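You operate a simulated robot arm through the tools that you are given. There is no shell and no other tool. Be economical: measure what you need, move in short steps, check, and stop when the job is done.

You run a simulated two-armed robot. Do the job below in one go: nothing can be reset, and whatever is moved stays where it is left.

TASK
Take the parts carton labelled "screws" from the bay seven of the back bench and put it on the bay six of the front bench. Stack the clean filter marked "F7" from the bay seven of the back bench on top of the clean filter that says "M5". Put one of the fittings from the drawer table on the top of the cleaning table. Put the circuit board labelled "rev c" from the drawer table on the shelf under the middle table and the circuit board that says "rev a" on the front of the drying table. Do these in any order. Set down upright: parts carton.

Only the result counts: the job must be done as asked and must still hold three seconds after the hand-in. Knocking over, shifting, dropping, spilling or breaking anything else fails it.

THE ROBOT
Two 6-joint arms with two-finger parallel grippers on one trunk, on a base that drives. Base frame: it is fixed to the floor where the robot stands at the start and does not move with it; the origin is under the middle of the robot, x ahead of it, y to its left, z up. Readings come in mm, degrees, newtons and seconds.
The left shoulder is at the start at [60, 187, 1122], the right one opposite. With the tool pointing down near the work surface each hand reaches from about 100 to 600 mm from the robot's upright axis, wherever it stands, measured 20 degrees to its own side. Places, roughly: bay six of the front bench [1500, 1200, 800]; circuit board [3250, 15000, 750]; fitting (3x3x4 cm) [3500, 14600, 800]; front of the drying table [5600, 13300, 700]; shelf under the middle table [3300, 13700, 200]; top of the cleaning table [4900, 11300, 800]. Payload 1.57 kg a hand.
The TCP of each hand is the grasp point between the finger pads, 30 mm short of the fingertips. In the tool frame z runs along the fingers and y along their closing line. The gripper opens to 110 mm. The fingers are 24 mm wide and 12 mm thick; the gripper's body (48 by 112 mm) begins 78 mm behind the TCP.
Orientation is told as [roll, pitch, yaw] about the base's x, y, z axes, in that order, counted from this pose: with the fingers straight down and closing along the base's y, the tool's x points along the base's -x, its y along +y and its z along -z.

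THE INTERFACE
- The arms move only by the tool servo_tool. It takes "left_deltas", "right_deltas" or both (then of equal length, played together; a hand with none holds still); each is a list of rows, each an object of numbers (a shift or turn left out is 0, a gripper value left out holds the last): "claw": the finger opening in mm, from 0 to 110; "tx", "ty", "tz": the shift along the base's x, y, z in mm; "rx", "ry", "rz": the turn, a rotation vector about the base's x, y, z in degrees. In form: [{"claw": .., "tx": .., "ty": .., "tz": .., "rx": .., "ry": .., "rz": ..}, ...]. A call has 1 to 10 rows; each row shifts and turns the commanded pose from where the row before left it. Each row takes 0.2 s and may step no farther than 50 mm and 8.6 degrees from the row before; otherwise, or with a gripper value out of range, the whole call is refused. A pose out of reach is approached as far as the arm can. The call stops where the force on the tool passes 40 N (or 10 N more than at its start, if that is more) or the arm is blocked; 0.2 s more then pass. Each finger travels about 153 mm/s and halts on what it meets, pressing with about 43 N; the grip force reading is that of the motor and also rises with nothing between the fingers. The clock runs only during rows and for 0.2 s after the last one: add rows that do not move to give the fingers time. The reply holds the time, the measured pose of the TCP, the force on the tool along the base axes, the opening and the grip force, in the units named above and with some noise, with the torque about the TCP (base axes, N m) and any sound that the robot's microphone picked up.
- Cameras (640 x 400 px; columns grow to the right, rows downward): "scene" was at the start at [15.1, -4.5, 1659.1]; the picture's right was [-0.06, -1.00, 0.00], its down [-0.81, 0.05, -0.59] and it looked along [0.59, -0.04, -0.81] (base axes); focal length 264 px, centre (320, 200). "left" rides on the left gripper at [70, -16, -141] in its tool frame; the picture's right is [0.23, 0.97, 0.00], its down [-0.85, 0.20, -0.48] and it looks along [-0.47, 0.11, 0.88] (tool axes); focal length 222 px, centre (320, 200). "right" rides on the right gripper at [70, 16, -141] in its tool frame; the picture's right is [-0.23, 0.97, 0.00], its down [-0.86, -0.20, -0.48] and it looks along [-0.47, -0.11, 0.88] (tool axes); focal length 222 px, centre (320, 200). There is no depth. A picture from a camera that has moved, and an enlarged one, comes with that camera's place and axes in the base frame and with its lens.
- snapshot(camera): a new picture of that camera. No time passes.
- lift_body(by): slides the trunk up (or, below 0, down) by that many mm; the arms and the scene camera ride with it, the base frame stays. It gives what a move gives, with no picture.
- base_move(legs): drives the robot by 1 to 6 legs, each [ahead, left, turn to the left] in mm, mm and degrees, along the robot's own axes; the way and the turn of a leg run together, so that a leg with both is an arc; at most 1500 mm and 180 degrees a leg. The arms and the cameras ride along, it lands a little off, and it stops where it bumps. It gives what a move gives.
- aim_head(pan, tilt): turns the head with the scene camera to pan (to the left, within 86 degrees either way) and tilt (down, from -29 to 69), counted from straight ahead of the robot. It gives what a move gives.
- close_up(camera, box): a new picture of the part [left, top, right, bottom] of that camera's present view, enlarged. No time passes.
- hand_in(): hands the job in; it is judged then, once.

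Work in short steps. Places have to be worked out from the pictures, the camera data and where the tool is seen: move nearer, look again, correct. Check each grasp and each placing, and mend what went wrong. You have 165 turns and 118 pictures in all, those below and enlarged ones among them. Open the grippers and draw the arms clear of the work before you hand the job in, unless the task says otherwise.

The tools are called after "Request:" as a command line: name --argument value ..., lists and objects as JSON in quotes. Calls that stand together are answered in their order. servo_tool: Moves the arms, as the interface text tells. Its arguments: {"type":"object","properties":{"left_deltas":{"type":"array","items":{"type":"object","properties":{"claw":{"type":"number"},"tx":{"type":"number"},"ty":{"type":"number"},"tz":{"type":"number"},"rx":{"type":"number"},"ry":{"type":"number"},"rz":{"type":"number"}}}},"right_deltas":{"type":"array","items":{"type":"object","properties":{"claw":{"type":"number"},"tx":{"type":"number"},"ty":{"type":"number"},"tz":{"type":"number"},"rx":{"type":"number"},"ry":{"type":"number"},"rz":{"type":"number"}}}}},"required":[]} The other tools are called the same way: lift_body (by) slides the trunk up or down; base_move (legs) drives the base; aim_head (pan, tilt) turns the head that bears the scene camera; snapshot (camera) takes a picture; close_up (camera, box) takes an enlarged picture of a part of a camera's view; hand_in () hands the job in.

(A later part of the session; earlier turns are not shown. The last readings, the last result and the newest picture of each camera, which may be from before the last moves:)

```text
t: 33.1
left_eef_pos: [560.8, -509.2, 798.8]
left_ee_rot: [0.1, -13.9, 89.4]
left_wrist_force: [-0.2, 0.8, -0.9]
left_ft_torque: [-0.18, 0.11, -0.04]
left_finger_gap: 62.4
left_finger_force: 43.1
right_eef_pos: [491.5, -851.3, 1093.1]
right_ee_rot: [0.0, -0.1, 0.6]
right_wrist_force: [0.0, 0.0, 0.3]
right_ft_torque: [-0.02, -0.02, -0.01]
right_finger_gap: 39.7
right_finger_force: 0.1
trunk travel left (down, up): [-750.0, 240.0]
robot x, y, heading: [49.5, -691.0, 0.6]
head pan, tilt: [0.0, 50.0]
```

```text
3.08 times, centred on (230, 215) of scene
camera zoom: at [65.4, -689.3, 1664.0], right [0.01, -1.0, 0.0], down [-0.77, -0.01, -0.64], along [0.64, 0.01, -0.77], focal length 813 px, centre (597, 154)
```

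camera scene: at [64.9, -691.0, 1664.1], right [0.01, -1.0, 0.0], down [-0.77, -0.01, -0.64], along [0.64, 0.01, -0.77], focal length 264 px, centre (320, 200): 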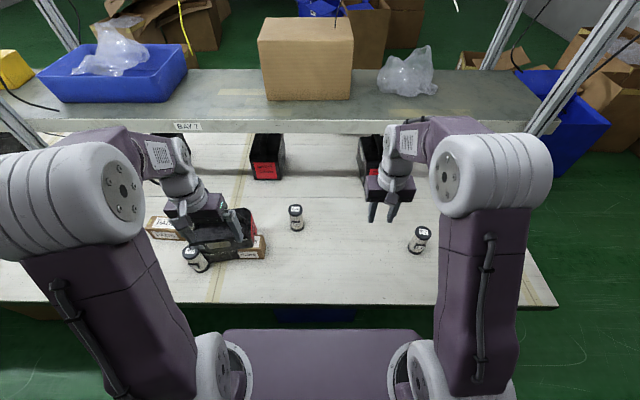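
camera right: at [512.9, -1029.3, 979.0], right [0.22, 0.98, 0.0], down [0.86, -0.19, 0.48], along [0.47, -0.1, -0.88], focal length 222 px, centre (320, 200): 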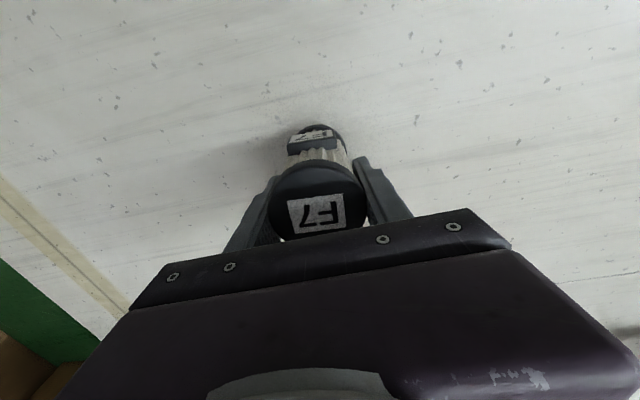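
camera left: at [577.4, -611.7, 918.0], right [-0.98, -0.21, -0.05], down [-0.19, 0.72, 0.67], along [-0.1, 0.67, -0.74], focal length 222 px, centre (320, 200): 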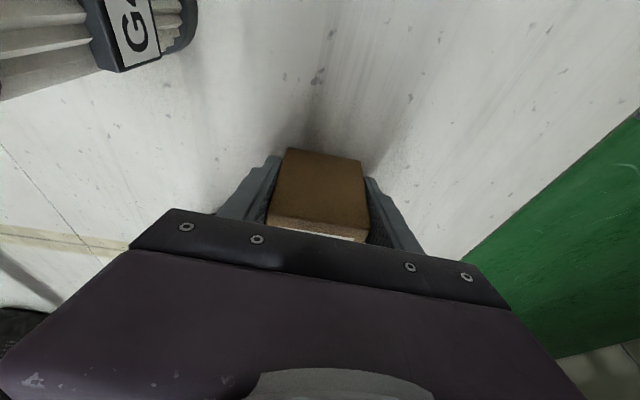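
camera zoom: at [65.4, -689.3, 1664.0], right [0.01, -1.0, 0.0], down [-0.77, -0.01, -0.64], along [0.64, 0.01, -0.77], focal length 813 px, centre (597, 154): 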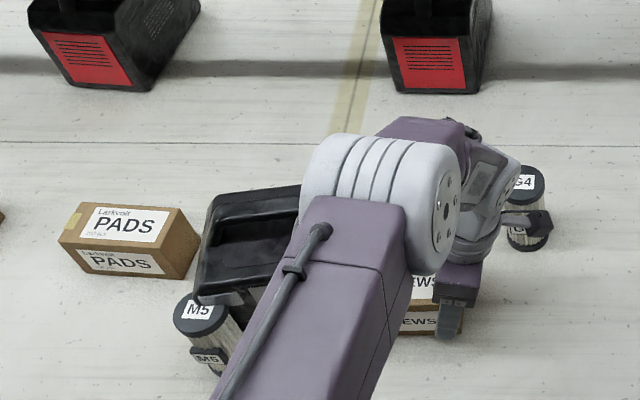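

The carton slides out freely. I draw it another 75 mm right and then 35 mm toward me, away from G4 and the battery.

Request:
servo_tool --left_deltas '[{"ty": -15}, {"ty": -15}, {"ty": -15}, {"ty": -15}, {"ty": -10, "tx": -10}, {"ty": -5, "tx": -15}, {"tx": -15}, {}]'

Request:
servo_tool --left_deltas '[{"claw": 90}, {}, {"ty": -10}, {"ty": -15, "tz": 10}, {"tz": 40}, {"tz": 45}, {"tz": 45, "rx": -7}, {"tz": 45, "rx": -7}]'

Request:
snapshot --camera "left"

Request:
snapshot --camera "scene"

```text
t: 34.9
left_eef_pos: [520.2, -584.0, 798.4]
left_ee_rot: [0.1, -14.0, 89.4]
left_wrist_force: [1.0, -0.8, 1.8]
left_ft_torque: [-0.23, 0.14, 0.03]
left_finger_gap: 62.0
left_finger_force: 43.0
right_eef_pos: [491.9, -850.7, 1092.6]
right_ee_rot: [0.0, 0.0, 0.6]
right_wrist_force: [0.0, -0.6, 0.7]
right_ft_torque: [0.01, -0.01, 0.04]
right_finger_gap: 40.2
right_finger_force: 0.1
trunk travel left (down, up): [-750.0, 240.0]
robot x, y, heading: [44.7, -690.7, 0.6]
head pan, tilt: [0.0, 50.0]
```

```text
t: 36.7
left_eef_pos: [521.7, -603.7, 986.1]
left_ee_rot: [-0.1, 0.1, 89.3]
left_wrist_force: [-0.8, -0.7, 0.5]
left_ft_torque: [-0.01, 0.01, 0.02]
left_finger_gap: 90.0
left_finger_force: 0.0
right_eef_pos: [491.2, -849.4, 1093.3]
right_ee_rot: [0.0, 0.0, 0.6]
right_wrist_force: [0.9, -0.6, -0.2]
right_ft_torque: [0.03, 0.0, 0.01]
right_finger_gap: 40.0
right_finger_force: 0.1
trunk travel left (down, up): [-750.0, 240.0]
robot x, y, heading: [40.7, -686.5, 0.4]
head pan, tilt: [0.0, 50.0]
```

```text
81 pictures are left
camera left: at [537.6, -675.4, 1126.1], right [-0.98, -0.22, 0.0], down [-0.19, 0.86, 0.48], along [-0.1, 0.47, -0.88], focal length 222 px, centre (320, 200)
```

left: 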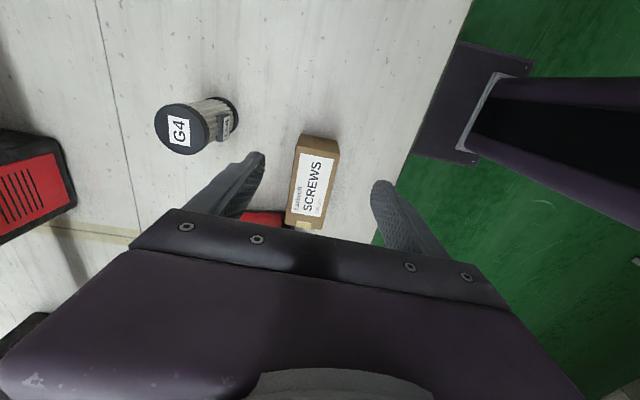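

```text
80 pictures are left
camera scene: at [63.6, -687.3, 1664.0], right [0.01, -1.0, 0.0], down [-0.77, -0.01, -0.64], along [0.64, 0.0, -0.77], focal length 264 px, centre (320, 200)
```

scene: 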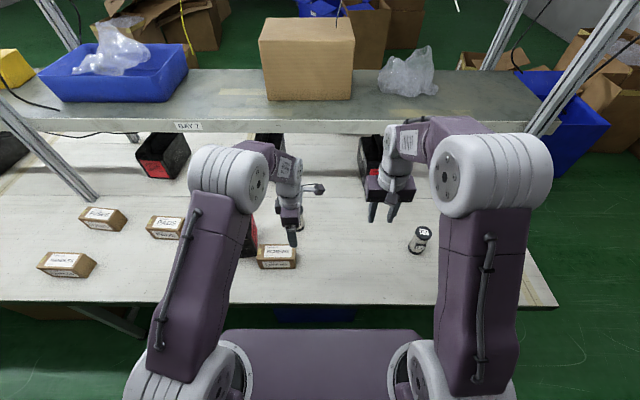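

The screws carton is free, centre about (520,-532). I move over the centre, descend to z 800, grip and lift slowly.

Request:
servo_tool --left_deltas '[{"ty": 36, "tx": -1}, {"ty": 35, "tz": -20}, {"tz": -45}, {"tz": -45}, {"tz": -45}, {"tz": -33}, {"claw": 60}, {"claw": 30}, {}, {}]'

Request:
servo_tool --left_deltas '[{"tz": 5}, {"tz": 8}, {"tz": 10}, {"tz": 15}, {"tz": 20}, {"tz": 30}, {"tz": 40}, {"tz": 40}]'

Request:
snapshot --camera "left"

```text
t: 38.9
left_eef_pos: [519.2, -530.7, 798.4]
left_ee_rot: [0.0, 0.0, 89.4]
left_wrist_force: [0.1, 0.2, -0.4]
left_ft_torque: [-0.04, -0.03, 0.01]
left_finger_gap: 62.5
left_finger_force: 43.6
right_eef_pos: [492.2, -849.2, 1092.4]
right_ee_rot: [0.1, 0.0, 0.6]
right_wrist_force: [0.3, 0.3, -0.5]
right_ft_torque: [0.0, -0.01, 0.02]
right_finger_gap: 40.1
right_finger_force: 0.1
trunk travel left (down, up): [-750.0, 240.0]
robot x, y, heading: [45.4, -690.2, 0.7]
head pan, tilt: [0.0, 50.0]
```

```text
t: 40.7
left_eef_pos: [521.1, -538.0, 966.3]
left_ee_rot: [0.1, 0.1, 89.3]
left_wrist_force: [-0.6, -0.6, -3.4]
left_ft_torque: [0.01, 0.02, -0.01]
left_finger_gap: 62.2
left_finger_force: 43.5
right_eef_pos: [491.2, -851.1, 1094.0]
right_ee_rot: [0.0, 0.0, 0.5]
right_wrist_force: [-0.1, 0.3, -0.1]
right_ft_torque: [-0.01, -0.01, 0.0]
right_finger_gap: 39.9
right_finger_force: 0.1
trunk travel left (down, up): [-750.0, 240.0]
robot x, y, heading: [45.1, -688.5, 0.7]
head pan, tilt: [0.0, 50.0]
```

```text
79 pictures are left
camera left: at [537.3, -607.8, 1106.4], right [-0.98, -0.22, 0.0], down [-0.19, 0.86, 0.48], along [-0.1, 0.47, -0.88], focal length 222 px, centre (320, 200)
```

left: 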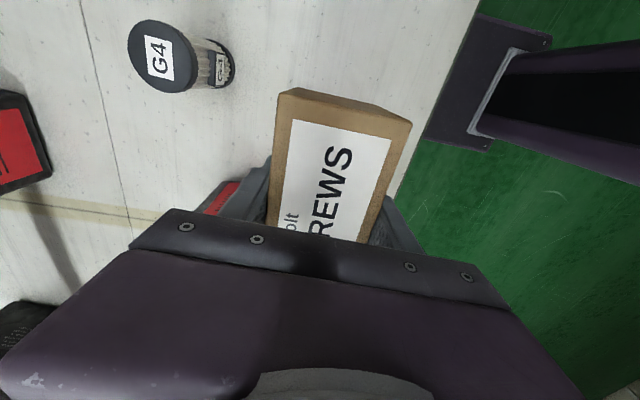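

Carton is held (3.4 N). I raise it, drive 200 mm right and look at F7 again.

Request:
servo_tool --left_deltas '[{"tz": 40}, {"tz": 40}, {"tz": 40, "tx": -20}, {"tx": -40}, {"tx": -40}]' --right_deltas '[{"claw": 110}, {}, {}, {}, {}]'

Request:
base_move --legs '[[0, -200, 0]]'

Request:
snapshot --camera "right"

Request:
close_up --camera "scene" --box '[280, 180, 440, 280]'

```text
t: 41.9
left_eef_pos: [416.5, -536.3, 1084.5]
left_ee_rot: [0.1, 0.0, 89.4]
left_wrist_force: [-0.8, -0.3, -3.7]
left_ft_torque: [0.01, 0.0, -0.01]
left_finger_gap: 62.4
left_finger_force: 43.0
right_eef_pos: [490.9, -850.5, 1093.2]
right_ee_rot: [0.0, 0.0, 0.6]
right_wrist_force: [-0.6, -0.1, -0.8]
right_ft_torque: [0.01, -0.02, -0.03]
right_finger_gap: 110.0
right_finger_force: 0.1
trunk travel left (down, up): [-750.0, 240.0]
robot x, y, heading: [43.6, -687.0, 0.4]
head pan, tilt: [0.0, 50.0]
```

```text
t: 43.5
left_eef_pos: [419.4, -735.3, 1084.2]
left_ee_rot: [0.0, 0.0, 89.6]
left_wrist_force: [-0.1, -0.5, -3.5]
left_ft_torque: [-0.04, -0.01, 0.01]
left_finger_gap: 62.3
left_finger_force: 42.9
right_eef_pos: [494.1, -1049.3, 1093.0]
right_ee_rot: [-0.2, -0.1, 0.6]
right_wrist_force: [0.0, 0.9, 0.4]
right_ft_torque: [-0.01, 0.01, -0.01]
right_finger_gap: 110.1
right_finger_force: 0.1
trunk travel left (down, up): [-750.0, 240.0]
robot x, y, heading: [47.9, -891.7, 0.4]
head pan, tilt: [0.0, 50.0]
```

```text
78 pictures are left
camera right: at [424.4, -1032.4, 1233.7], right [0.22, 0.98, 0.0], down [0.86, -0.19, 0.48], along [0.47, -0.11, -0.88], focal length 222 px, centre (320, 200)
```

right: 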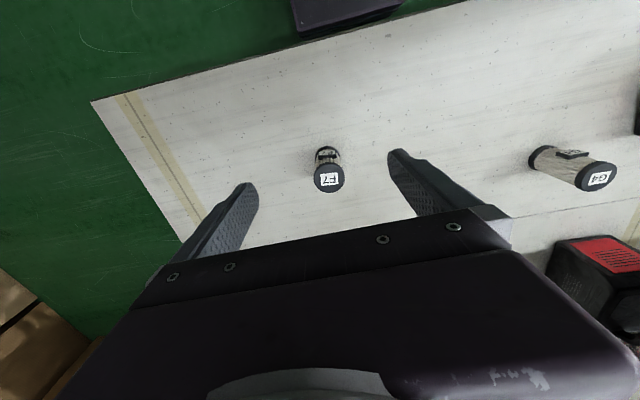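

```text
4.00 times, centred on (360, 230) of scene
camera zoom: at [67.3, -887.5, 1664.1], right [0.01, -1.0, 0.0], down [-0.77, -0.01, -0.64], along [0.64, 0.01, -0.77], focal length 1056 px, centre (160, 80)
```

zoom: 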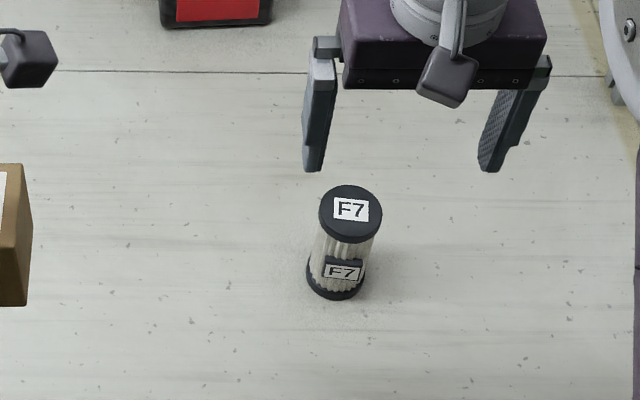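

F7 is unchanged at (577,-1050). This time I grip with the pads' centre on the upper part and lift very slowly, checking force.

Request:
servo_tool --right_deltas '[{"tx": 42}, {"tx": 42, "tz": -20}, {"tz": -45}, {"tz": -45}, {"tz": -45}, {"tz": -45}, {"tz": -40}, {"claw": 40}, {"claw": 0}, {}]'

Request:
servo_tool --right_deltas '[{}, {"tz": 3}, {"tz": 4}, {"tz": 5}]'

Request:
close_up --camera "scene" --box '[280, 160, 440, 260]'

```text
t: 45.7
left_eef_pos: [419.7, -738.5, 1083.1]
left_ee_rot: [0.0, 0.1, 89.5]
left_wrist_force: [0.6, 0.4, -3.7]
left_ft_torque: [-0.04, -0.03, 0.02]
left_finger_gap: 61.9
left_finger_force: 43.5
right_eef_pos: [579.5, -1052.9, 853.1]
right_ee_rot: [0.0, 0.1, 0.6]
right_wrist_force: [-1.0, -0.3, 0.2]
right_ft_torque: [-0.05, 0.03, 0.02]
right_finger_gap: 54.3
right_finger_force: 43.2
trunk travel left (down, up): [-750.0, 240.0]
robot x, y, heading: [47.9, -886.5, 0.8]
head pan, tilt: [0.0, 50.0]
```

```text
t: 46.7
left_eef_pos: [419.6, -737.5, 1083.4]
left_ee_rot: [0.0, 0.0, 89.6]
left_wrist_force: [-0.7, -0.2, -3.7]
left_ft_torque: [0.0, 0.01, 0.05]
left_finger_gap: 62.3
left_finger_force: 43.0
right_eef_pos: [578.8, -1051.0, 866.0]
right_ee_rot: [0.0, 0.0, 0.7]
right_wrist_force: [-1.1, -0.9, -1.2]
right_ft_torque: [0.02, 0.01, -0.02]
right_finger_gap: 54.0
right_finger_force: 42.9
trunk travel left (down, up): [-750.0, 240.0]
robot x, y, heading: [46.6, -892.4, 0.7]
head pan, tilt: [0.0, 50.0]
```

```text
4.00 times, centred on (360, 210) of scene
camera zoom: at [67.5, -889.9, 1664.0], right [0.01, -1.0, 0.0], down [-0.77, -0.01, -0.64], along [0.64, 0.01, -0.77], focal length 1056 px, centre (160, 160)
```

zoom: 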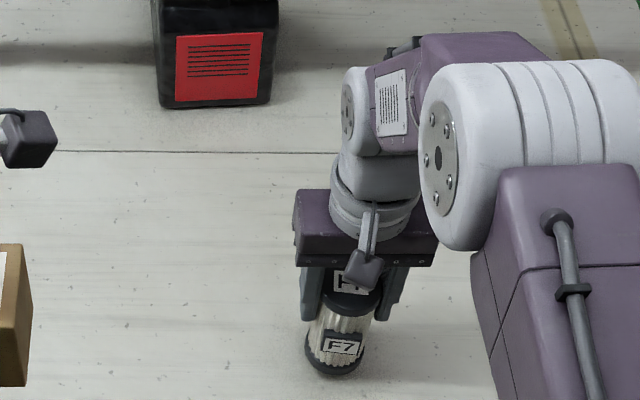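

Gap still holds at 54; I continue lifting slowly and check.

Request:
servo_tool --right_deltas '[{"tz": 6}, {"tz": 8}, {"tz": 10}, {"tz": 12}, {"tz": 14}]'

Request:
close_up --camera "scene" --box '[280, 160, 440, 260]'

```text
t: 47.9
left_eef_pos: [419.4, -739.5, 1084.2]
left_ee_rot: [0.0, 0.0, 89.5]
left_wrist_force: [-0.4, 1.2, -3.1]
left_ft_torque: [-0.04, 0.0, 0.02]
left_finger_gap: 62.4
left_finger_force: 43.0
right_eef_pos: [577.8, -1051.3, 915.3]
right_ee_rot: [0.0, 0.0, 0.6]
right_wrist_force: [-0.1, -0.5, -1.2]
right_ft_torque: [0.02, -0.03, 0.03]
right_finger_gap: 54.3
right_finger_force: 42.4
trunk travel left (down, up): [-750.0, 240.0]
robot x, y, heading: [49.4, -890.2, 1.0]
head pan, tilt: [0.0, 50.0]
```

```text
4.00 times, centred on (360, 210) of scene
camera zoom: at [67.1, -889.9, 1664.0], right [0.01, -1.0, 0.0], down [-0.77, -0.01, -0.64], along [0.64, 0.01, -0.77], focal length 1056 px, centre (160, 160)
```

zoom: 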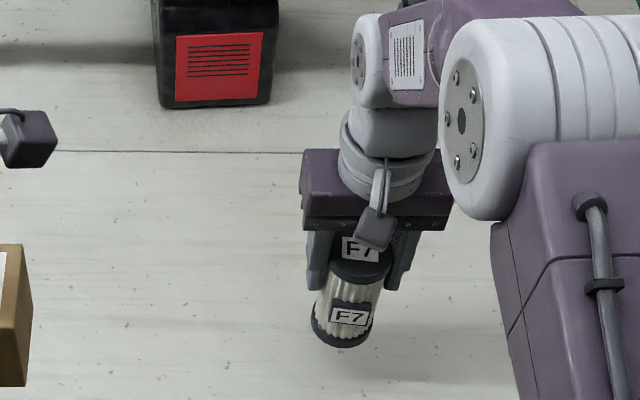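

F7 is held this time. I lift it on gradually to z ~1090 and retract to x ~490.

Request:
servo_tool --right_deltas '[{"tz": 15}, {"tz": 20}, {"tz": 25}, {"tz": 25}, {"tz": 25}, {"tz": 25}, {"tz": 25}, {"tz": 15, "tx": -15}, {"tx": -30}, {"tx": -30}]'

Request:
base_move --legs '[[0, 785, 0]]'

Request:
snapshot --camera "scene"

Request:
snapshot --camera "right"

```text
t: 50.1
left_eef_pos: [418.8, -737.4, 1084.2]
left_ee_rot: [0.0, 0.0, 89.4]
left_wrist_force: [-1.4, 0.9, -3.9]
left_ft_torque: [0.02, 0.01, 0.02]
left_finger_gap: 62.1
left_finger_force: 43.1
right_eef_pos: [502.5, -1052.1, 1087.9]
right_ee_rot: [0.0, 0.0, 0.6]
right_wrist_force: [0.8, 0.3, -1.3]
right_ft_torque: [0.0, 0.01, 0.02]
right_finger_gap: 54.4
right_finger_force: 42.8
trunk travel left (down, up): [-750.0, 240.0]
robot x, y, heading: [43.1, -891.4, 0.5]
head pan, tilt: [0.0, 50.0]
```

```text
t: 54.3
left_eef_pos: [413.7, 45.9, 1084.7]
left_ee_rot: [0.1, -0.1, 89.0]
left_wrist_force: [0.3, 0.0, -3.6]
left_ft_torque: [0.0, 0.0, 0.02]
left_finger_gap: 61.9
left_finger_force: 43.2
right_eef_pos: [494.9, -269.1, 1088.6]
right_ee_rot: [0.0, -0.1, 0.2]
right_wrist_force: [-0.4, -1.0, -0.8]
right_ft_torque: [0.02, -0.02, 0.03]
right_finger_gap: 54.1
right_finger_force: 43.1
trunk travel left (down, up): [-750.0, 240.0]
robot x, y, heading: [40.1, -103.6, 0.2]
head pan, tilt: [0.0, 50.0]
```

```text
74 pictures are left
camera scene: at [61.5, -103.4, 1664.1], right [0.0, -1.0, 0.0], down [-0.77, 0.0, -0.64], along [0.64, 0.0, -0.77], focal length 264 px, centre (320, 200)
```

scene: 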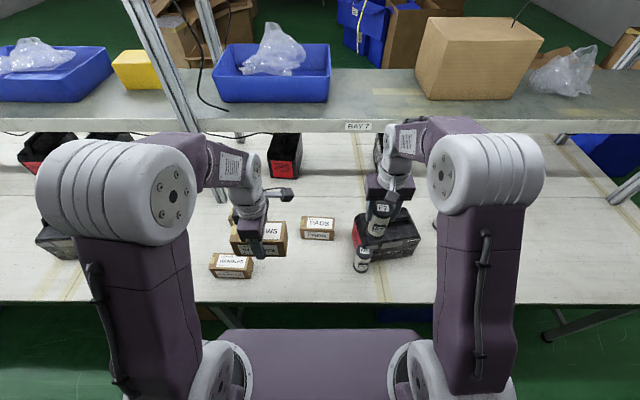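

```text
73 pictures are left
camera right: at [426.1, -251.5, 1228.9], right [0.22, 0.97, 0.0], down [0.86, -0.2, 0.48], along [0.47, -0.11, -0.88], focal length 222 px, centre (320, 200)
```

right: 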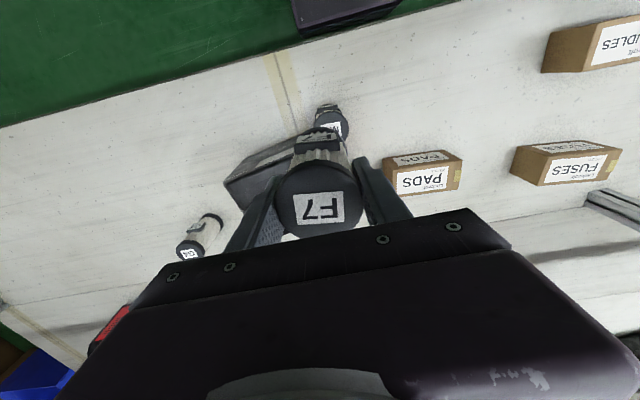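

I zoom in on M5 from both cameras to get its axis.

Request:
close_up --camera "scene" --box '[330, 190, 430, 280]'

Request:
close_up --camera "right" --box '[280, 80, 400, 155]'

```text
4.44 times, centred on (380, 235) of scene
camera zoom: at [61.5, -103.4, 1664.1], right [0.0, -1.0, 0.0], down [-0.77, 0.0, -0.64], along [0.64, 0.0, -0.77], focal length 1174 px, centre (53, 44)
```

zoom: 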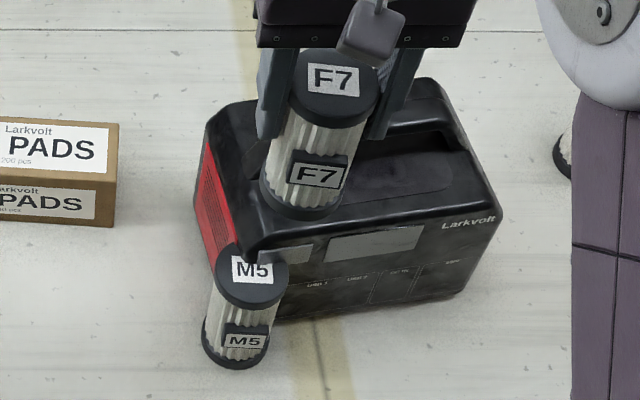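

```text
5.33 times, centred on (340, 118) of right
camera zoom: at [426.1, -251.5, 1228.9], right [0.22, 0.97, 0.0], down [0.86, -0.2, 0.48], along [0.47, -0.11, -0.88], focal length 1185 px, centre (213, 640)
```

zoom: 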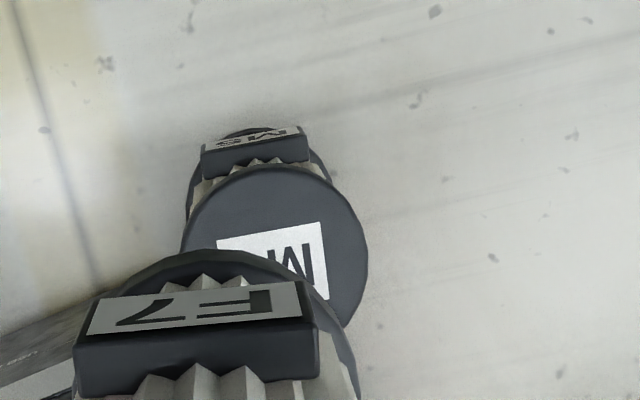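

Relative shift needed by both cameras: about (+5.5, +18). I align and descend to ~12 mm above M5, then re-check.

Request:
servo_tool --right_deltas '[{"tx": 5.5, "ty": 18}, {"tz": -30}, {"tz": -30}, {"tz": -30}, {"tz": -18}, {}]'

Request:
close_up --camera "scene" --box '[330, 190, 430, 280]'

Request:
close_up --camera "right" --box '[260, 80, 400, 167]'

```text
t: 55.7
left_eef_pos: [413.8, 46.5, 1084.1]
left_ee_rot: [-0.1, 0.0, 89.2]
left_wrist_force: [0.3, 0.4, -3.6]
left_ft_torque: [-0.03, -0.02, 0.03]
left_finger_gap: 61.8
left_finger_force: 43.6
right_eef_pos: [499.3, -250.8, 978.6]
right_ee_rot: [0.0, 0.0, 0.2]
right_wrist_force: [-0.2, -0.2, -1.9]
right_ft_torque: [-0.01, -0.02, 0.05]
right_finger_gap: 54.3
right_finger_force: 42.7
trunk travel left (down, up): [-750.0, 240.0]
robot x, y, heading: [38.1, -103.4, 0.2]
head pan, tilt: [0.0, 50.0]
```

```text
4.44 times, centred on (380, 235) of scene
camera zoom: at [61.1, -102.5, 1664.1], right [0.0, -1.0, 0.0], down [-0.77, 0.0, -0.64], along [0.64, 0.0, -0.77], focal length 1174 px, centre (53, 44)
```

zoom: 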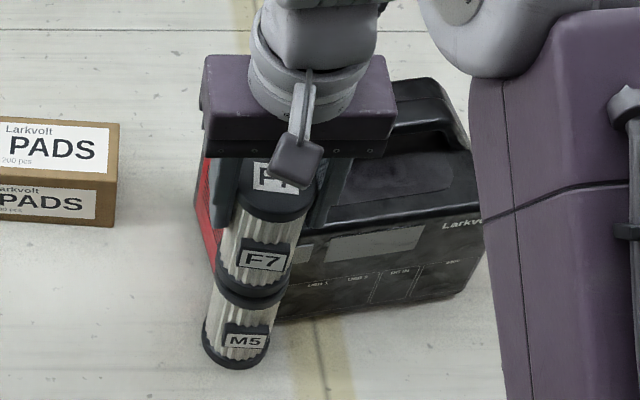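

```text
4.57 times, centred on (330, 124) of right
camera zoom: at [428.7, -233.0, 1118.7], right [0.22, 0.97, 0.0], down [0.86, -0.2, 0.48], along [0.47, -0.11, -0.88], focal length 1015 px, centre (274, 550)
```

zoom: 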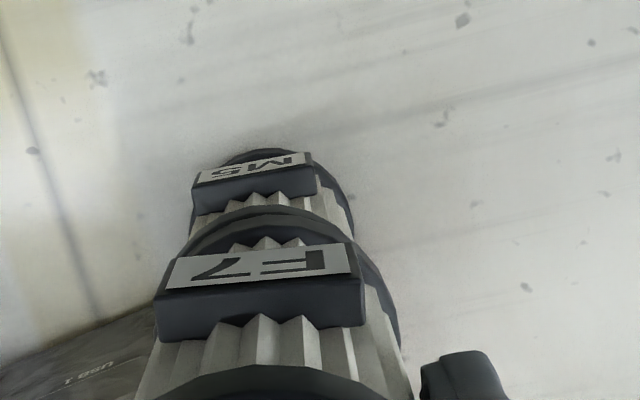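

Alignment looks good. I descend in small steps watching for contact.

Request:
servo_tool --right_deltas '[{"tz": -5}, {"tz": -3}, {"tz": -2}, {}]'

```text
t: 56.7
left_eef_pos: [414.1, 46.8, 1083.7]
left_ee_rot: [0.0, 0.0, 89.0]
left_wrist_force: [1.0, -0.2, -3.3]
left_ft_torque: [0.0, 0.01, 0.01]
left_finger_gap: 61.7
left_finger_force: 43.2
right_eef_pos: [500.9, -249.8, 968.1]
right_ee_rot: [0.0, 0.0, 0.2]
right_wrist_force: [0.2, 1.0, -0.7]
right_ft_torque: [0.0, -0.01, -0.04]
right_finger_gap: 54.5
right_finger_force: 43.2
trunk travel left (down, up): [-750.0, 240.0]
robot x, y, heading: [40.1, -103.8, -0.1]
head pan, tilt: [0.0, 50.0]
```

Not clearly in contact yet; a few more millimetres.

Request:
servo_tool --right_deltas '[{"tz": -2}, {"tz": -2}, {}]'

Request:
servo_tool --right_deltas '[{"tz": -2}, {"tz": -1}, {}]'

Request:
close_up --camera "scene" --box '[330, 220, 410, 280]'

```text
t: 57.5
left_eef_pos: [412.2, 47.4, 1084.1]
left_ee_rot: [-0.1, 0.0, 89.1]
left_wrist_force: [0.3, -0.1, -3.2]
left_ft_torque: [0.01, -0.02, 0.02]
left_finger_gap: 61.8
left_finger_force: 43.6
right_eef_pos: [500.5, -248.6, 966.5]
right_ee_rot: [0.0, 0.0, 0.2]
right_wrist_force: [0.2, -0.7, 15.5]
right_ft_torque: [-0.37, 0.11, -0.01]
right_finger_gap: 54.3
right_finger_force: 43.6
trunk travel left (down, up): [-750.0, 240.0]
robot x, y, heading: [42.0, -103.6, 0.1]
head pan, tilt: [0.0, 50.0]
```

```text
t: 58.1
left_eef_pos: [410.7, 48.1, 1083.9]
left_ee_rot: [-0.1, 0.0, 89.1]
left_wrist_force: [0.0, -0.2, -3.4]
left_ft_torque: [-0.03, 0.04, 0.0]
left_finger_gap: 62.0
left_finger_force: 42.8
right_eef_pos: [500.9, -248.5, 967.1]
right_ee_rot: [0.0, -0.5, 0.2]
right_wrist_force: [-5.6, 0.8, 26.5]
right_ft_torque: [0.11, 0.95, 0.0]
right_finger_gap: 54.2
right_finger_force: 43.6
trunk travel left (down, up): [-750.0, 240.0]
robot x, y, heading: [42.0, -101.9, 0.3]
head pan, tilt: [0.0, 50.0]
stopped in row 3 (right hand): the force on the tool passed its limit (the readings are from after the stop); the commanded pose is now the measured one
```

```text
6.67 times, centred on (370, 250) of scene
camera zoom: at [57.4, -101.4, 1664.1], right [0.0, -1.0, 0.0], down [-0.76, 0.0, -0.64], along [0.64, 0.0, -0.76], focal length 1761 px, centre (-13, -133)
```

zoom: 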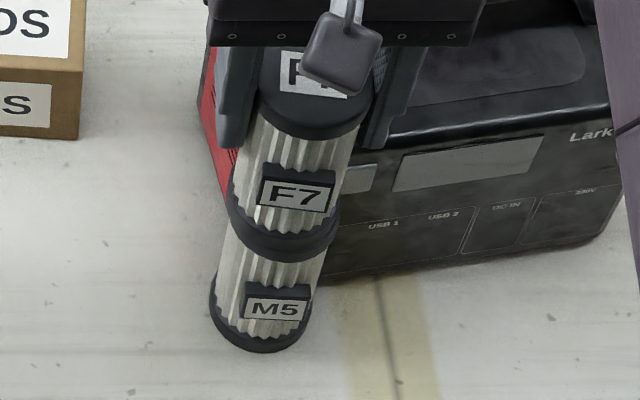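

F7 is seated on M5 (contact force). I relieve the load, open, and rise straight up.

Request:
servo_tool --right_deltas '[{"tz": 1}, {}, {"claw": 62}, {"claw": 80}, {"claw": 100}, {}]'

Request:
servo_tool --right_deltas '[{"tz": 15}, {"tz": 40}, {"tz": 45}, {"tz": 45}, {"tz": 30}]'

Request:
close_up --camera "scene" --box '[320, 190, 420, 280]'

```text
t: 59.5
left_eef_pos: [414.5, 46.9, 1083.9]
left_ee_rot: [0.0, 0.0, 89.1]
left_wrist_force: [1.1, 0.3, -3.6]
left_ft_torque: [-0.01, 0.02, 0.0]
left_finger_gap: 61.5
left_finger_force: 42.5
right_eef_pos: [502.5, -249.1, 963.9]
right_ee_rot: [0.0, -0.3, 0.2]
right_wrist_force: [0.0, -0.7, -0.3]
right_ft_torque: [0.01, -0.01, 0.0]
right_finger_gap: 100.0
right_finger_force: 0.0
trunk travel left (down, up): [-750.0, 240.0]
robot x, y, heading: [40.5, -104.2, 0.0]
head pan, tilt: [0.0, 50.0]
```

```text
t: 60.7
left_eef_pos: [413.3, 46.8, 1083.9]
left_ee_rot: [0.1, 0.0, 89.1]
left_wrist_force: [0.1, -0.3, -2.9]
left_ft_torque: [-0.03, -0.02, 0.0]
left_finger_gap: 61.8
left_finger_force: 43.1
right_eef_pos: [501.7, -251.1, 1137.4]
right_ee_rot: [0.1, -0.4, 0.1]
right_wrist_force: [-0.3, -0.1, -0.6]
right_ft_torque: [0.02, 0.0, -0.03]
right_finger_gap: 100.1
right_finger_force: 0.0
trunk travel left (down, up): [-750.0, 240.0]
robot x, y, heading: [39.5, -103.8, 0.4]
head pan, tilt: [0.0, 50.0]
```

```text
4.44 times, centred on (370, 235) of scene
camera zoom: at [60.6, -102.4, 1664.0], right [0.0, -1.0, 0.0], down [-0.77, 0.0, -0.64], along [0.64, 0.0, -0.77], focal length 1174 px, centre (98, 44)
```

zoom: 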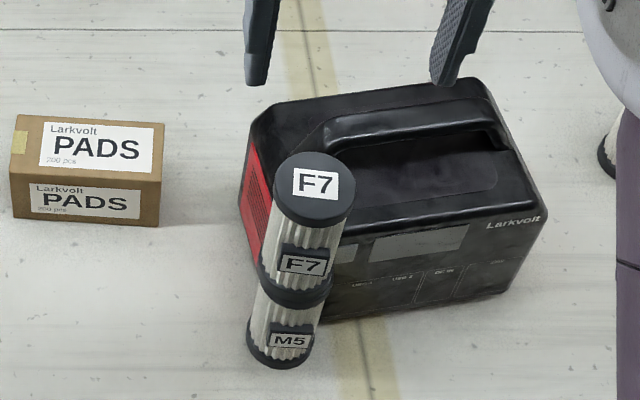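

The stack stands well. I pull the right arm back, back the base off, go toward the right end of the bench, and look for the way around.

Request:
servo_tool --right_deltas '[{"tx": -45}, {"tx": -45}, {"tx": -45}, {"tx": -20, "ty": -30}]'

Request:
base_move --legs '[[-350, 0, 0], [0, -1400, 0]]'

Request:
aim_head --pan -25 --tilt 25

Request:
snapshot --camera "scene"

```text
t: 61.7
left_eef_pos: [413.4, 45.7, 1084.3]
left_ee_rot: [-0.1, -0.1, 89.2]
left_wrist_force: [-0.8, -0.1, -3.7]
left_ft_torque: [0.02, -0.04, 0.01]
left_finger_gap: 62.0
left_finger_force: 42.8
right_eef_pos: [345.2, -280.5, 1139.6]
right_ee_rot: [0.1, -0.4, 0.2]
right_wrist_force: [0.6, -0.8, -0.3]
right_ft_torque: [0.02, 0.01, 0.01]
right_finger_gap: 100.1
right_finger_force: 0.1
trunk travel left (down, up): [-750.0, 240.0]
robot x, y, heading: [42.8, -101.8, -0.0]
head pan, tilt: [0.0, 50.0]
```

```text
t: 70.5
left_eef_pos: [55.5, -1354.9, 1084.8]
left_ee_rot: [-0.1, 0.0, 87.4]
left_wrist_force: [-0.5, 0.3, -3.5]
left_ft_torque: [-0.04, -0.02, 0.0]
left_finger_gap: 61.7
left_finger_force: 42.7
right_eef_pos: [-24.1, -1680.4, 1139.4]
right_ee_rot: [0.0, -0.2, -1.4]
right_wrist_force: [-0.1, 0.3, -0.1]
right_ft_torque: [0.02, -0.01, 0.03]
right_finger_gap: 100.1
right_finger_force: 0.0
trunk travel left (down, up): [-750.0, 240.0]
robot x, y, heading: [-319.0, -1494.8, -1.4]
head pan, tilt: [0.0, 50.0]
```

```text
t: 71.4
left_eef_pos: [54.9, -1354.7, 1083.3]
left_ee_rot: [0.1, -0.1, 87.5]
left_wrist_force: [0.0, 0.8, -3.4]
left_ft_torque: [-0.02, 0.0, 0.03]
left_finger_gap: 61.7
left_finger_force: 43.6
right_eef_pos: [-23.2, -1680.3, 1140.0]
right_ee_rot: [0.0, -0.3, -1.6]
right_wrist_force: [1.1, -0.5, 0.5]
right_ft_torque: [0.02, 0.0, 0.02]
right_finger_gap: 99.9
right_finger_force: 0.1
trunk travel left (down, up): [-750.0, 240.0]
robot x, y, heading: [-320.7, -1488.4, -1.5]
head pan, tilt: [-25.0, 25.0]
```

```text
66 pictures are left
camera scene: at [-297.4, -1531.9, 1701.5], right [-0.45, -0.9, 0.0], down [-0.38, 0.19, -0.91], along [0.81, -0.4, -0.42], focal length 264 px, centre (320, 200)
```

scene: 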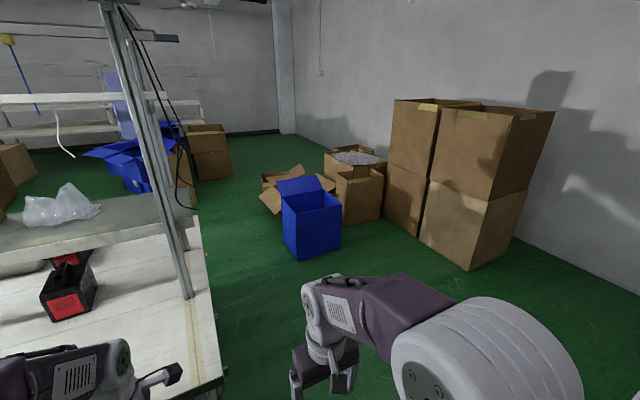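

The passage between bench end (y≈-1490) and blue box (y≈-2350) is ~850 mm wide; beyond it the floor is free. I go along y≈-1920 to x≈2300.

Request:
base_move --legs '[[0, -425, 1.5], [1500, 0, 0], [1120, 0, 0]]'

Request:
aim_head --pan 80 --tilt 20

Request:
snapshot --camera "scene"

```text
t: 86.4
left_eef_pos: [2656.1, -1810.0, 1083.0]
left_ee_rot: [0.1, 0.0, 88.5]
left_wrist_force: [-0.4, -0.5, -2.9]
left_ft_torque: [-0.02, 0.0, 0.02]
left_finger_gap: 61.7
left_finger_force: 43.8
right_eef_pos: [2583.5, -2138.1, 1138.7]
right_ee_rot: [0.0, -0.3, -0.5]
right_wrist_force: [0.2, 0.2, 0.5]
right_ft_torque: [0.02, -0.03, 0.02]
right_finger_gap: 99.8
right_finger_force: 0.1
trunk travel left (down, up): [-750.0, 240.0]
robot x, y, heading: [2282.3, -1954.7, -0.4]
head pan, tilt: [-25.0, 25.0]
```

```text
t: 88.2
left_eef_pos: [2656.5, -1808.8, 1084.8]
left_ee_rot: [0.1, 0.0, 88.3]
left_wrist_force: [0.4, -0.3, -3.2]
left_ft_torque: [-0.01, 0.03, 0.03]
left_finger_gap: 62.0
left_finger_force: 42.9
right_eef_pos: [2585.2, -2136.9, 1139.9]
right_ee_rot: [0.0, -0.3, -0.5]
right_wrist_force: [-0.2, 0.8, 0.1]
right_ft_torque: [0.03, 0.0, 0.01]
right_finger_gap: 99.9
right_finger_force: 0.0
trunk travel left (down, up): [-750.0, 240.0]
robot x, y, heading: [2278.9, -1955.3, -0.7]
head pan, tilt: [80.0, 20.0]
```

```text
65 pictures are left
camera scene: at [2242.0, -1862.5, 1709.6], right [0.98, -0.18, 0.0], down [-0.06, -0.34, -0.94], along [0.17, 0.92, -0.34], focal length 264 px, centre (320, 200)
```

scene: 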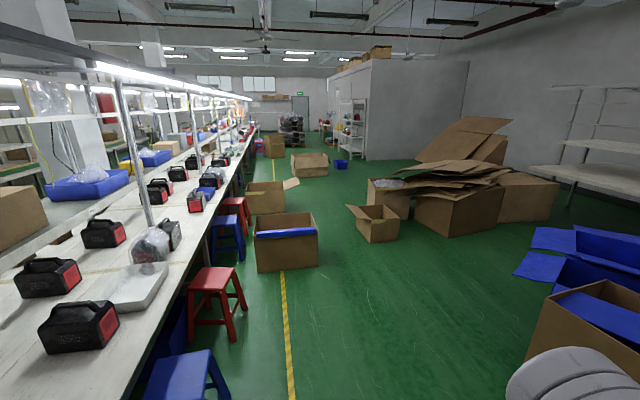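

Stools and cartons line the front-bench aisle. I turn to face +y and drive up along x≈2290 to look more closely.

Request:
base_move --legs '[[0, 0, 90.5], [1500, 0, 0]]'

Request:
aim_head --pan 15 --tilt 30

Request:
snapshot --camera "scene"

```text
t: 99.5
left_eef_pos: [2071.4, -101.4, 1084.5]
left_ee_rot: [0.0, 0.0, -179.4]
left_wrist_force: [0.6, -0.1, -3.9]
left_ft_torque: [0.03, 0.0, 0.05]
left_finger_gap: 62.1
left_finger_force: 43.2
right_eef_pos: [2403.0, -160.3, 1139.2]
right_ee_rot: [-0.1, -0.2, 91.8]
right_wrist_force: [-0.3, -0.1, -0.1]
right_ft_torque: [0.01, -0.03, 0.06]
right_finger_gap: 100.1
right_finger_force: 0.1
trunk travel left (down, up): [-750.0, 240.0]
robot x, y, heading: [2232.8, -473.5, 91.5]
head pan, tilt: [80.0, 20.0]
```

```text
t: 100.9
left_eef_pos: [2073.0, -100.3, 1083.6]
left_ee_rot: [-0.1, 0.0, -179.4]
left_wrist_force: [-0.8, -0.4, -4.4]
left_ft_torque: [0.01, -0.01, 0.0]
left_finger_gap: 61.8
left_finger_force: 42.7
right_eef_pos: [2403.4, -160.5, 1139.8]
right_ee_rot: [0.0, -0.3, 91.7]
right_wrist_force: [0.0, 0.1, 0.0]
right_ft_torque: [0.01, 0.03, -0.01]
right_finger_gap: 100.0
right_finger_force: 0.1
trunk travel left (down, up): [-750.0, 240.0]
robot x, y, heading: [2232.2, -469.1, 91.7]
head pan, tilt: [15.0, 30.0]
```

```text
64 pictures are left
camera scene: at [2209.2, -441.8, 1693.6], right [0.96, 0.29, 0.0], down [0.14, -0.48, -0.87], along [-0.25, 0.83, -0.5], focal length 264 px, centre (320, 200)
```

scene: 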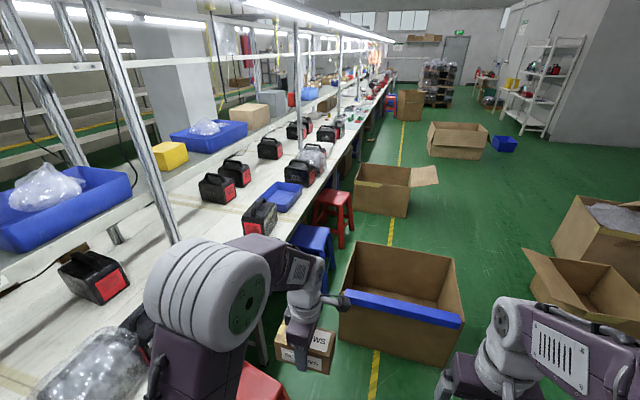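

Box1 occupies x 2015–2730, y 646–1300; right of it a gap to about x 3300. I strafe to x≈3010 and look down the gap.

Request:
base_move --legs '[[0, -780, -1.7], [400, 0, 0]]'

Request:
aim_head --pan 0 --tilt 40

Request:
snapshot --camera "scene"

```text
t: 107.1
left_eef_pos: [2846.4, 321.8, 1083.7]
left_ee_rot: [0.0, 0.1, 179.6]
left_wrist_force: [-0.2, 0.0, -3.1]
left_ft_torque: [-0.01, 0.03, 0.0]
left_finger_gap: 61.7
left_finger_force: 43.0
right_eef_pos: [3175.6, 257.7, 1138.6]
right_ee_rot: [0.1, -0.4, 90.7]
right_wrist_force: [0.4, 0.5, 1.3]
right_ft_torque: [-0.02, 0.02, 0.03]
right_finger_gap: 100.1
right_finger_force: 0.1
trunk travel left (down, up): [-750.0, 240.0]
robot x, y, heading: [2996.4, -44.5, 90.7]
head pan, tilt: [15.0, 30.0]
```

```text
t: 107.9
left_eef_pos: [2845.4, 323.4, 1083.4]
left_ee_rot: [0.0, 0.0, 179.6]
left_wrist_force: [0.8, 0.3, -2.7]
left_ft_torque: [-0.04, -0.02, 0.01]
left_finger_gap: 61.6
left_finger_force: 42.8
right_eef_pos: [3174.4, 259.4, 1138.9]
right_ee_rot: [0.0, -0.3, 90.7]
right_wrist_force: [-0.2, -0.3, -0.7]
right_ft_torque: [0.01, -0.01, 0.03]
right_finger_gap: 100.0
right_finger_force: 0.1
trunk travel left (down, up): [-750.0, 240.0]
robot x, y, heading: [2999.3, -47.5, 90.6]
head pan, tilt: [0.0, 40.0]
```

```text
63 pictures are left
camera scene: at [3000.1, -20.9, 1678.3], right [1.0, 0.01, 0.0], down [0.01, -0.64, -0.77], along [-0.01, 0.77, -0.64], focal length 264 px, centre (320, 200)
```

scene: 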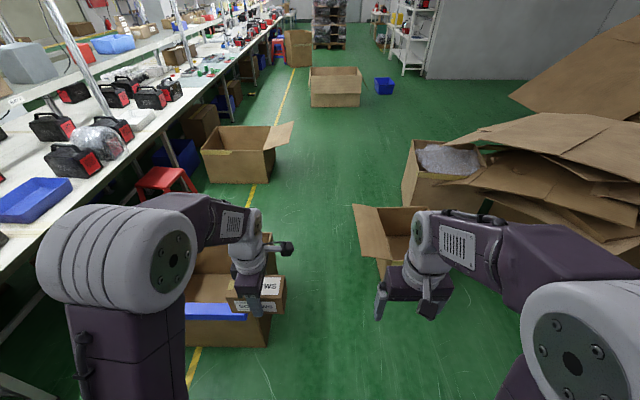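

Clear gap x 2690–3240. I go through at x≈2960 to y≈1750, strafe left, then turn to face the bench.

Request:
base_move --legs '[[0, 40, -0.7], [1500, 0, 0], [300, 0, 0], [0, 350, 0], [0, 0, 90]]'

Request:
aim_head --pan 10 --tilt 35

Request:
snapshot --camera "scene"

```text
t: 123.2
left_eef_pos: [2233.1, 1598.1, 1084.2]
left_ee_rot: [-0.1, 0.0, -89.9]
left_wrist_force: [0.2, 0.3, -3.3]
left_ft_torque: [0.02, 0.01, -0.02]
left_finger_gap: 62.0
left_finger_force: 42.9
right_eef_pos: [2294.9, 1929.1, 1138.9]
right_ee_rot: [0.0, -0.3, -179.0]
right_wrist_force: [-1.0, 1.4, -0.4]
right_ft_torque: [-0.02, 0.04, 0.03]
right_finger_gap: 100.2
right_finger_force: 0.2
trunk travel left (down, up): [-750.0, 240.0]
robot x, y, heading: [2601.9, 1754.4, -178.8]
head pan, tilt: [0.0, 40.0]
```

```text
t: 123.9
left_eef_pos: [2231.8, 1598.3, 1083.3]
left_ee_rot: [-0.1, 0.0, -89.9]
left_wrist_force: [-0.7, 0.1, -4.0]
left_ft_torque: [0.0, 0.0, 0.0]
left_finger_gap: 61.7
left_finger_force: 43.3
right_eef_pos: [2295.5, 1929.7, 1138.5]
right_ee_rot: [0.0, -0.2, -178.9]
right_wrist_force: [0.4, 0.2, 0.9]
right_ft_torque: [-0.02, 0.0, -0.06]
right_finger_gap: 100.2
right_finger_force: 0.0
trunk travel left (down, up): [-750.0, 240.0]
robot x, y, heading: [2600.3, 1751.6, -178.8]
head pan, tilt: [10.0, 35.0]
```

```text
62 pictures are left
camera scene: at [2577.0, 1737.9, 1685.8], right [-0.19, 0.98, 0.0], down [0.56, 0.11, -0.82], along [-0.8, -0.16, -0.57], focal length 264 px, centre (320, 200)
```

scene: 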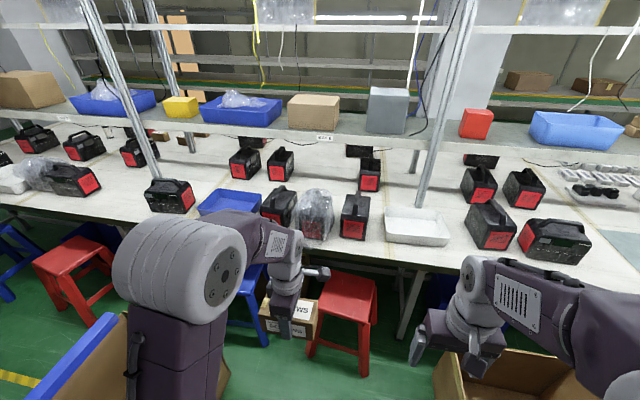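

Bay 6's sign is ahead; free strip near the front edge at about (1625,1340). I drive to about (2170,1560).

Request:
base_move --legs '[[430, 0, -1.2], [0, 190, 0]]'

Request:
aim_head --pan 15 --tilt 50

Request:
snapshot --camera "scene"

Request:
snapshot --camera "left"

```text
t: 127.7
left_eef_pos: [1799.4, 1416.8, 1084.2]
left_ee_rot: [0.0, 0.0, -91.3]
left_wrist_force: [-0.6, 0.3, -2.7]
left_ft_torque: [0.0, 0.02, -0.02]
left_finger_gap: 62.0
left_finger_force: 43.0
right_eef_pos: [1869.9, 1745.4, 1138.8]
right_ee_rot: [0.1, -0.3, 179.8]
right_wrist_force: [-0.1, 0.6, 0.5]
right_ft_torque: [-0.01, 0.05, -0.01]
right_finger_gap: 100.0
right_finger_force: 0.1
trunk travel left (down, up): [-750.0, 240.0]
robot x, y, heading: [2169.7, 1564.9, 179.8]
head pan, tilt: [10.0, 35.0]
```

```text
t: 128.5
left_eef_pos: [1799.2, 1414.8, 1083.0]
left_ee_rot: [0.0, -0.1, -91.4]
left_wrist_force: [-0.2, 0.4, -3.5]
left_ft_torque: [0.03, -0.01, 0.0]
left_finger_gap: 61.5
left_finger_force: 42.7
right_eef_pos: [1869.1, 1743.0, 1139.4]
right_ee_rot: [0.0, -0.3, 179.9]
right_wrist_force: [0.0, 0.2, 0.8]
right_ft_torque: [0.02, 0.0, -0.02]
right_finger_gap: 100.1
right_finger_force: 0.1
trunk travel left (down, up): [-750.0, 240.0]
robot x, y, heading: [2173.7, 1562.5, 179.8]
head pan, tilt: [15.0, 50.0]
```

```text
61 pictures are left
camera scene: at [2159.3, 1541.0, 1664.1], right [-0.26, 0.97, 0.0], down [0.74, 0.2, -0.64], along [-0.62, -0.16, -0.77], focal length 264 px, centre (320, 200)
```

scene: 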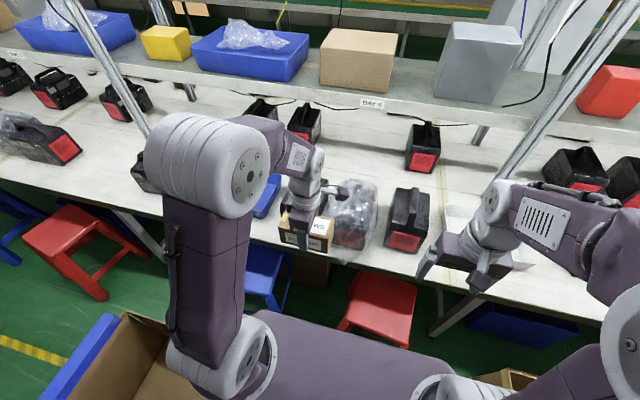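

```text
60 pictures are left
camera left: at [1785.5, 1484.3, 1223.5], right [0.98, 0.2, 0.0], down [0.18, -0.86, 0.48], along [0.1, -0.47, -0.88], focal length 222 px, centre (320, 200)
```

left: 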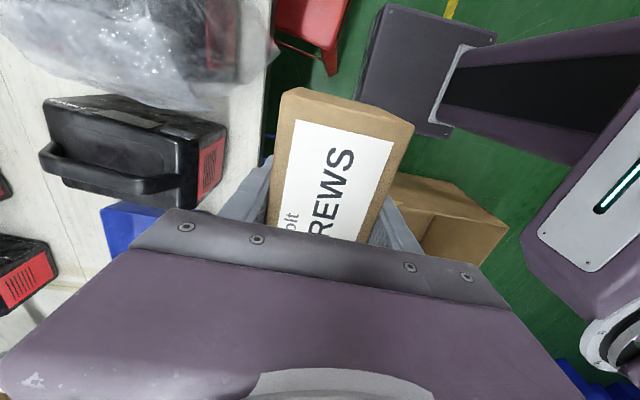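

The strip before this battery is only ~80 mm. In front of the next battery (y≈1720) it looks wider, so I strafe right to y≈1880 and look.

Request:
base_move --legs '[[0, -320, 0]]'

Request:
servo_tool --right_deltas '[{"tx": 30, "ty": 40}, {"tx": 30, "ty": 40}, {"tx": 30, "ty": 20}]'

Request:
snapshot --camera "left"

Request:
snapshot --camera "scene"

```text
t: 130.6
left_eef_pos: [1801.1, 1739.8, 1084.0]
left_ee_rot: [0.0, 0.0, -91.5]
left_wrist_force: [1.1, -0.4, -3.7]
left_ft_torque: [0.03, 0.0, -0.01]
left_finger_gap: 61.8
left_finger_force: 43.4
right_eef_pos: [1870.7, 2067.3, 1139.2]
right_ee_rot: [0.0, -0.4, 179.9]
right_wrist_force: [-0.6, -0.2, 0.2]
right_ft_torque: [0.0, 0.04, 0.0]
right_finger_gap: 99.8
right_finger_force: 0.2
trunk travel left (down, up): [-750.0, 240.0]
robot x, y, heading: [2173.3, 1889.5, 179.9]
head pan, tilt: [15.0, 50.0]
```

```text
t: 131.4
left_eef_pos: [1801.1, 1742.4, 1085.2]
left_ee_rot: [0.0, 0.0, -91.5]
left_wrist_force: [0.0, 0.1, -4.3]
left_ft_torque: [0.06, 0.0, 0.0]
left_finger_gap: 61.5
left_finger_force: 43.3
right_eef_pos: [1963.2, 2168.8, 1137.6]
right_ee_rot: [0.0, -0.4, 179.7]
right_wrist_force: [-0.3, 0.3, 0.5]
right_ft_torque: [-0.03, 0.03, 0.03]
right_finger_gap: 99.9
right_finger_force: 0.2
trunk travel left (down, up): [-750.0, 240.0]
robot x, y, heading: [2172.6, 1886.8, 179.5]
head pan, tilt: [15.0, 50.0]
```

```text
59 pictures are left
camera left: at [1787.4, 1810.8, 1223.8], right [0.98, 0.2, 0.0], down [0.18, -0.86, 0.48], along [0.1, -0.47, -0.88], focal length 222 px, centre (320, 200)
```

left: 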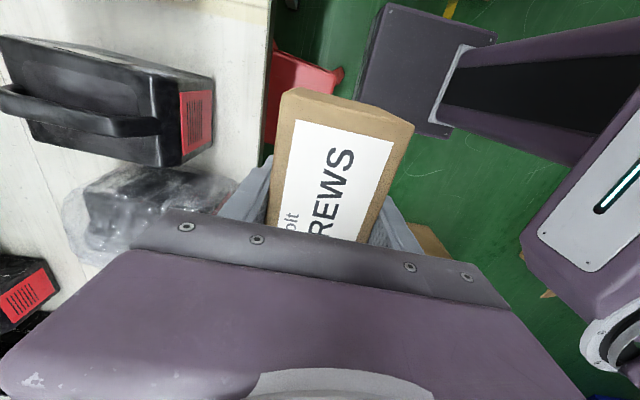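

```text
58 pictures are left
camera scene: at [2161.5, 1867.6, 1664.1], right [-0.25, 0.97, 0.0], down [0.74, 0.19, -0.64], along [-0.62, -0.16, -0.77], focal length 264 px, centre (320, 200)
```

scene: 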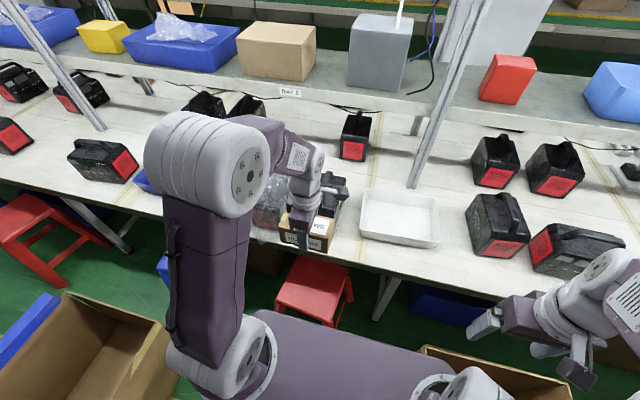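

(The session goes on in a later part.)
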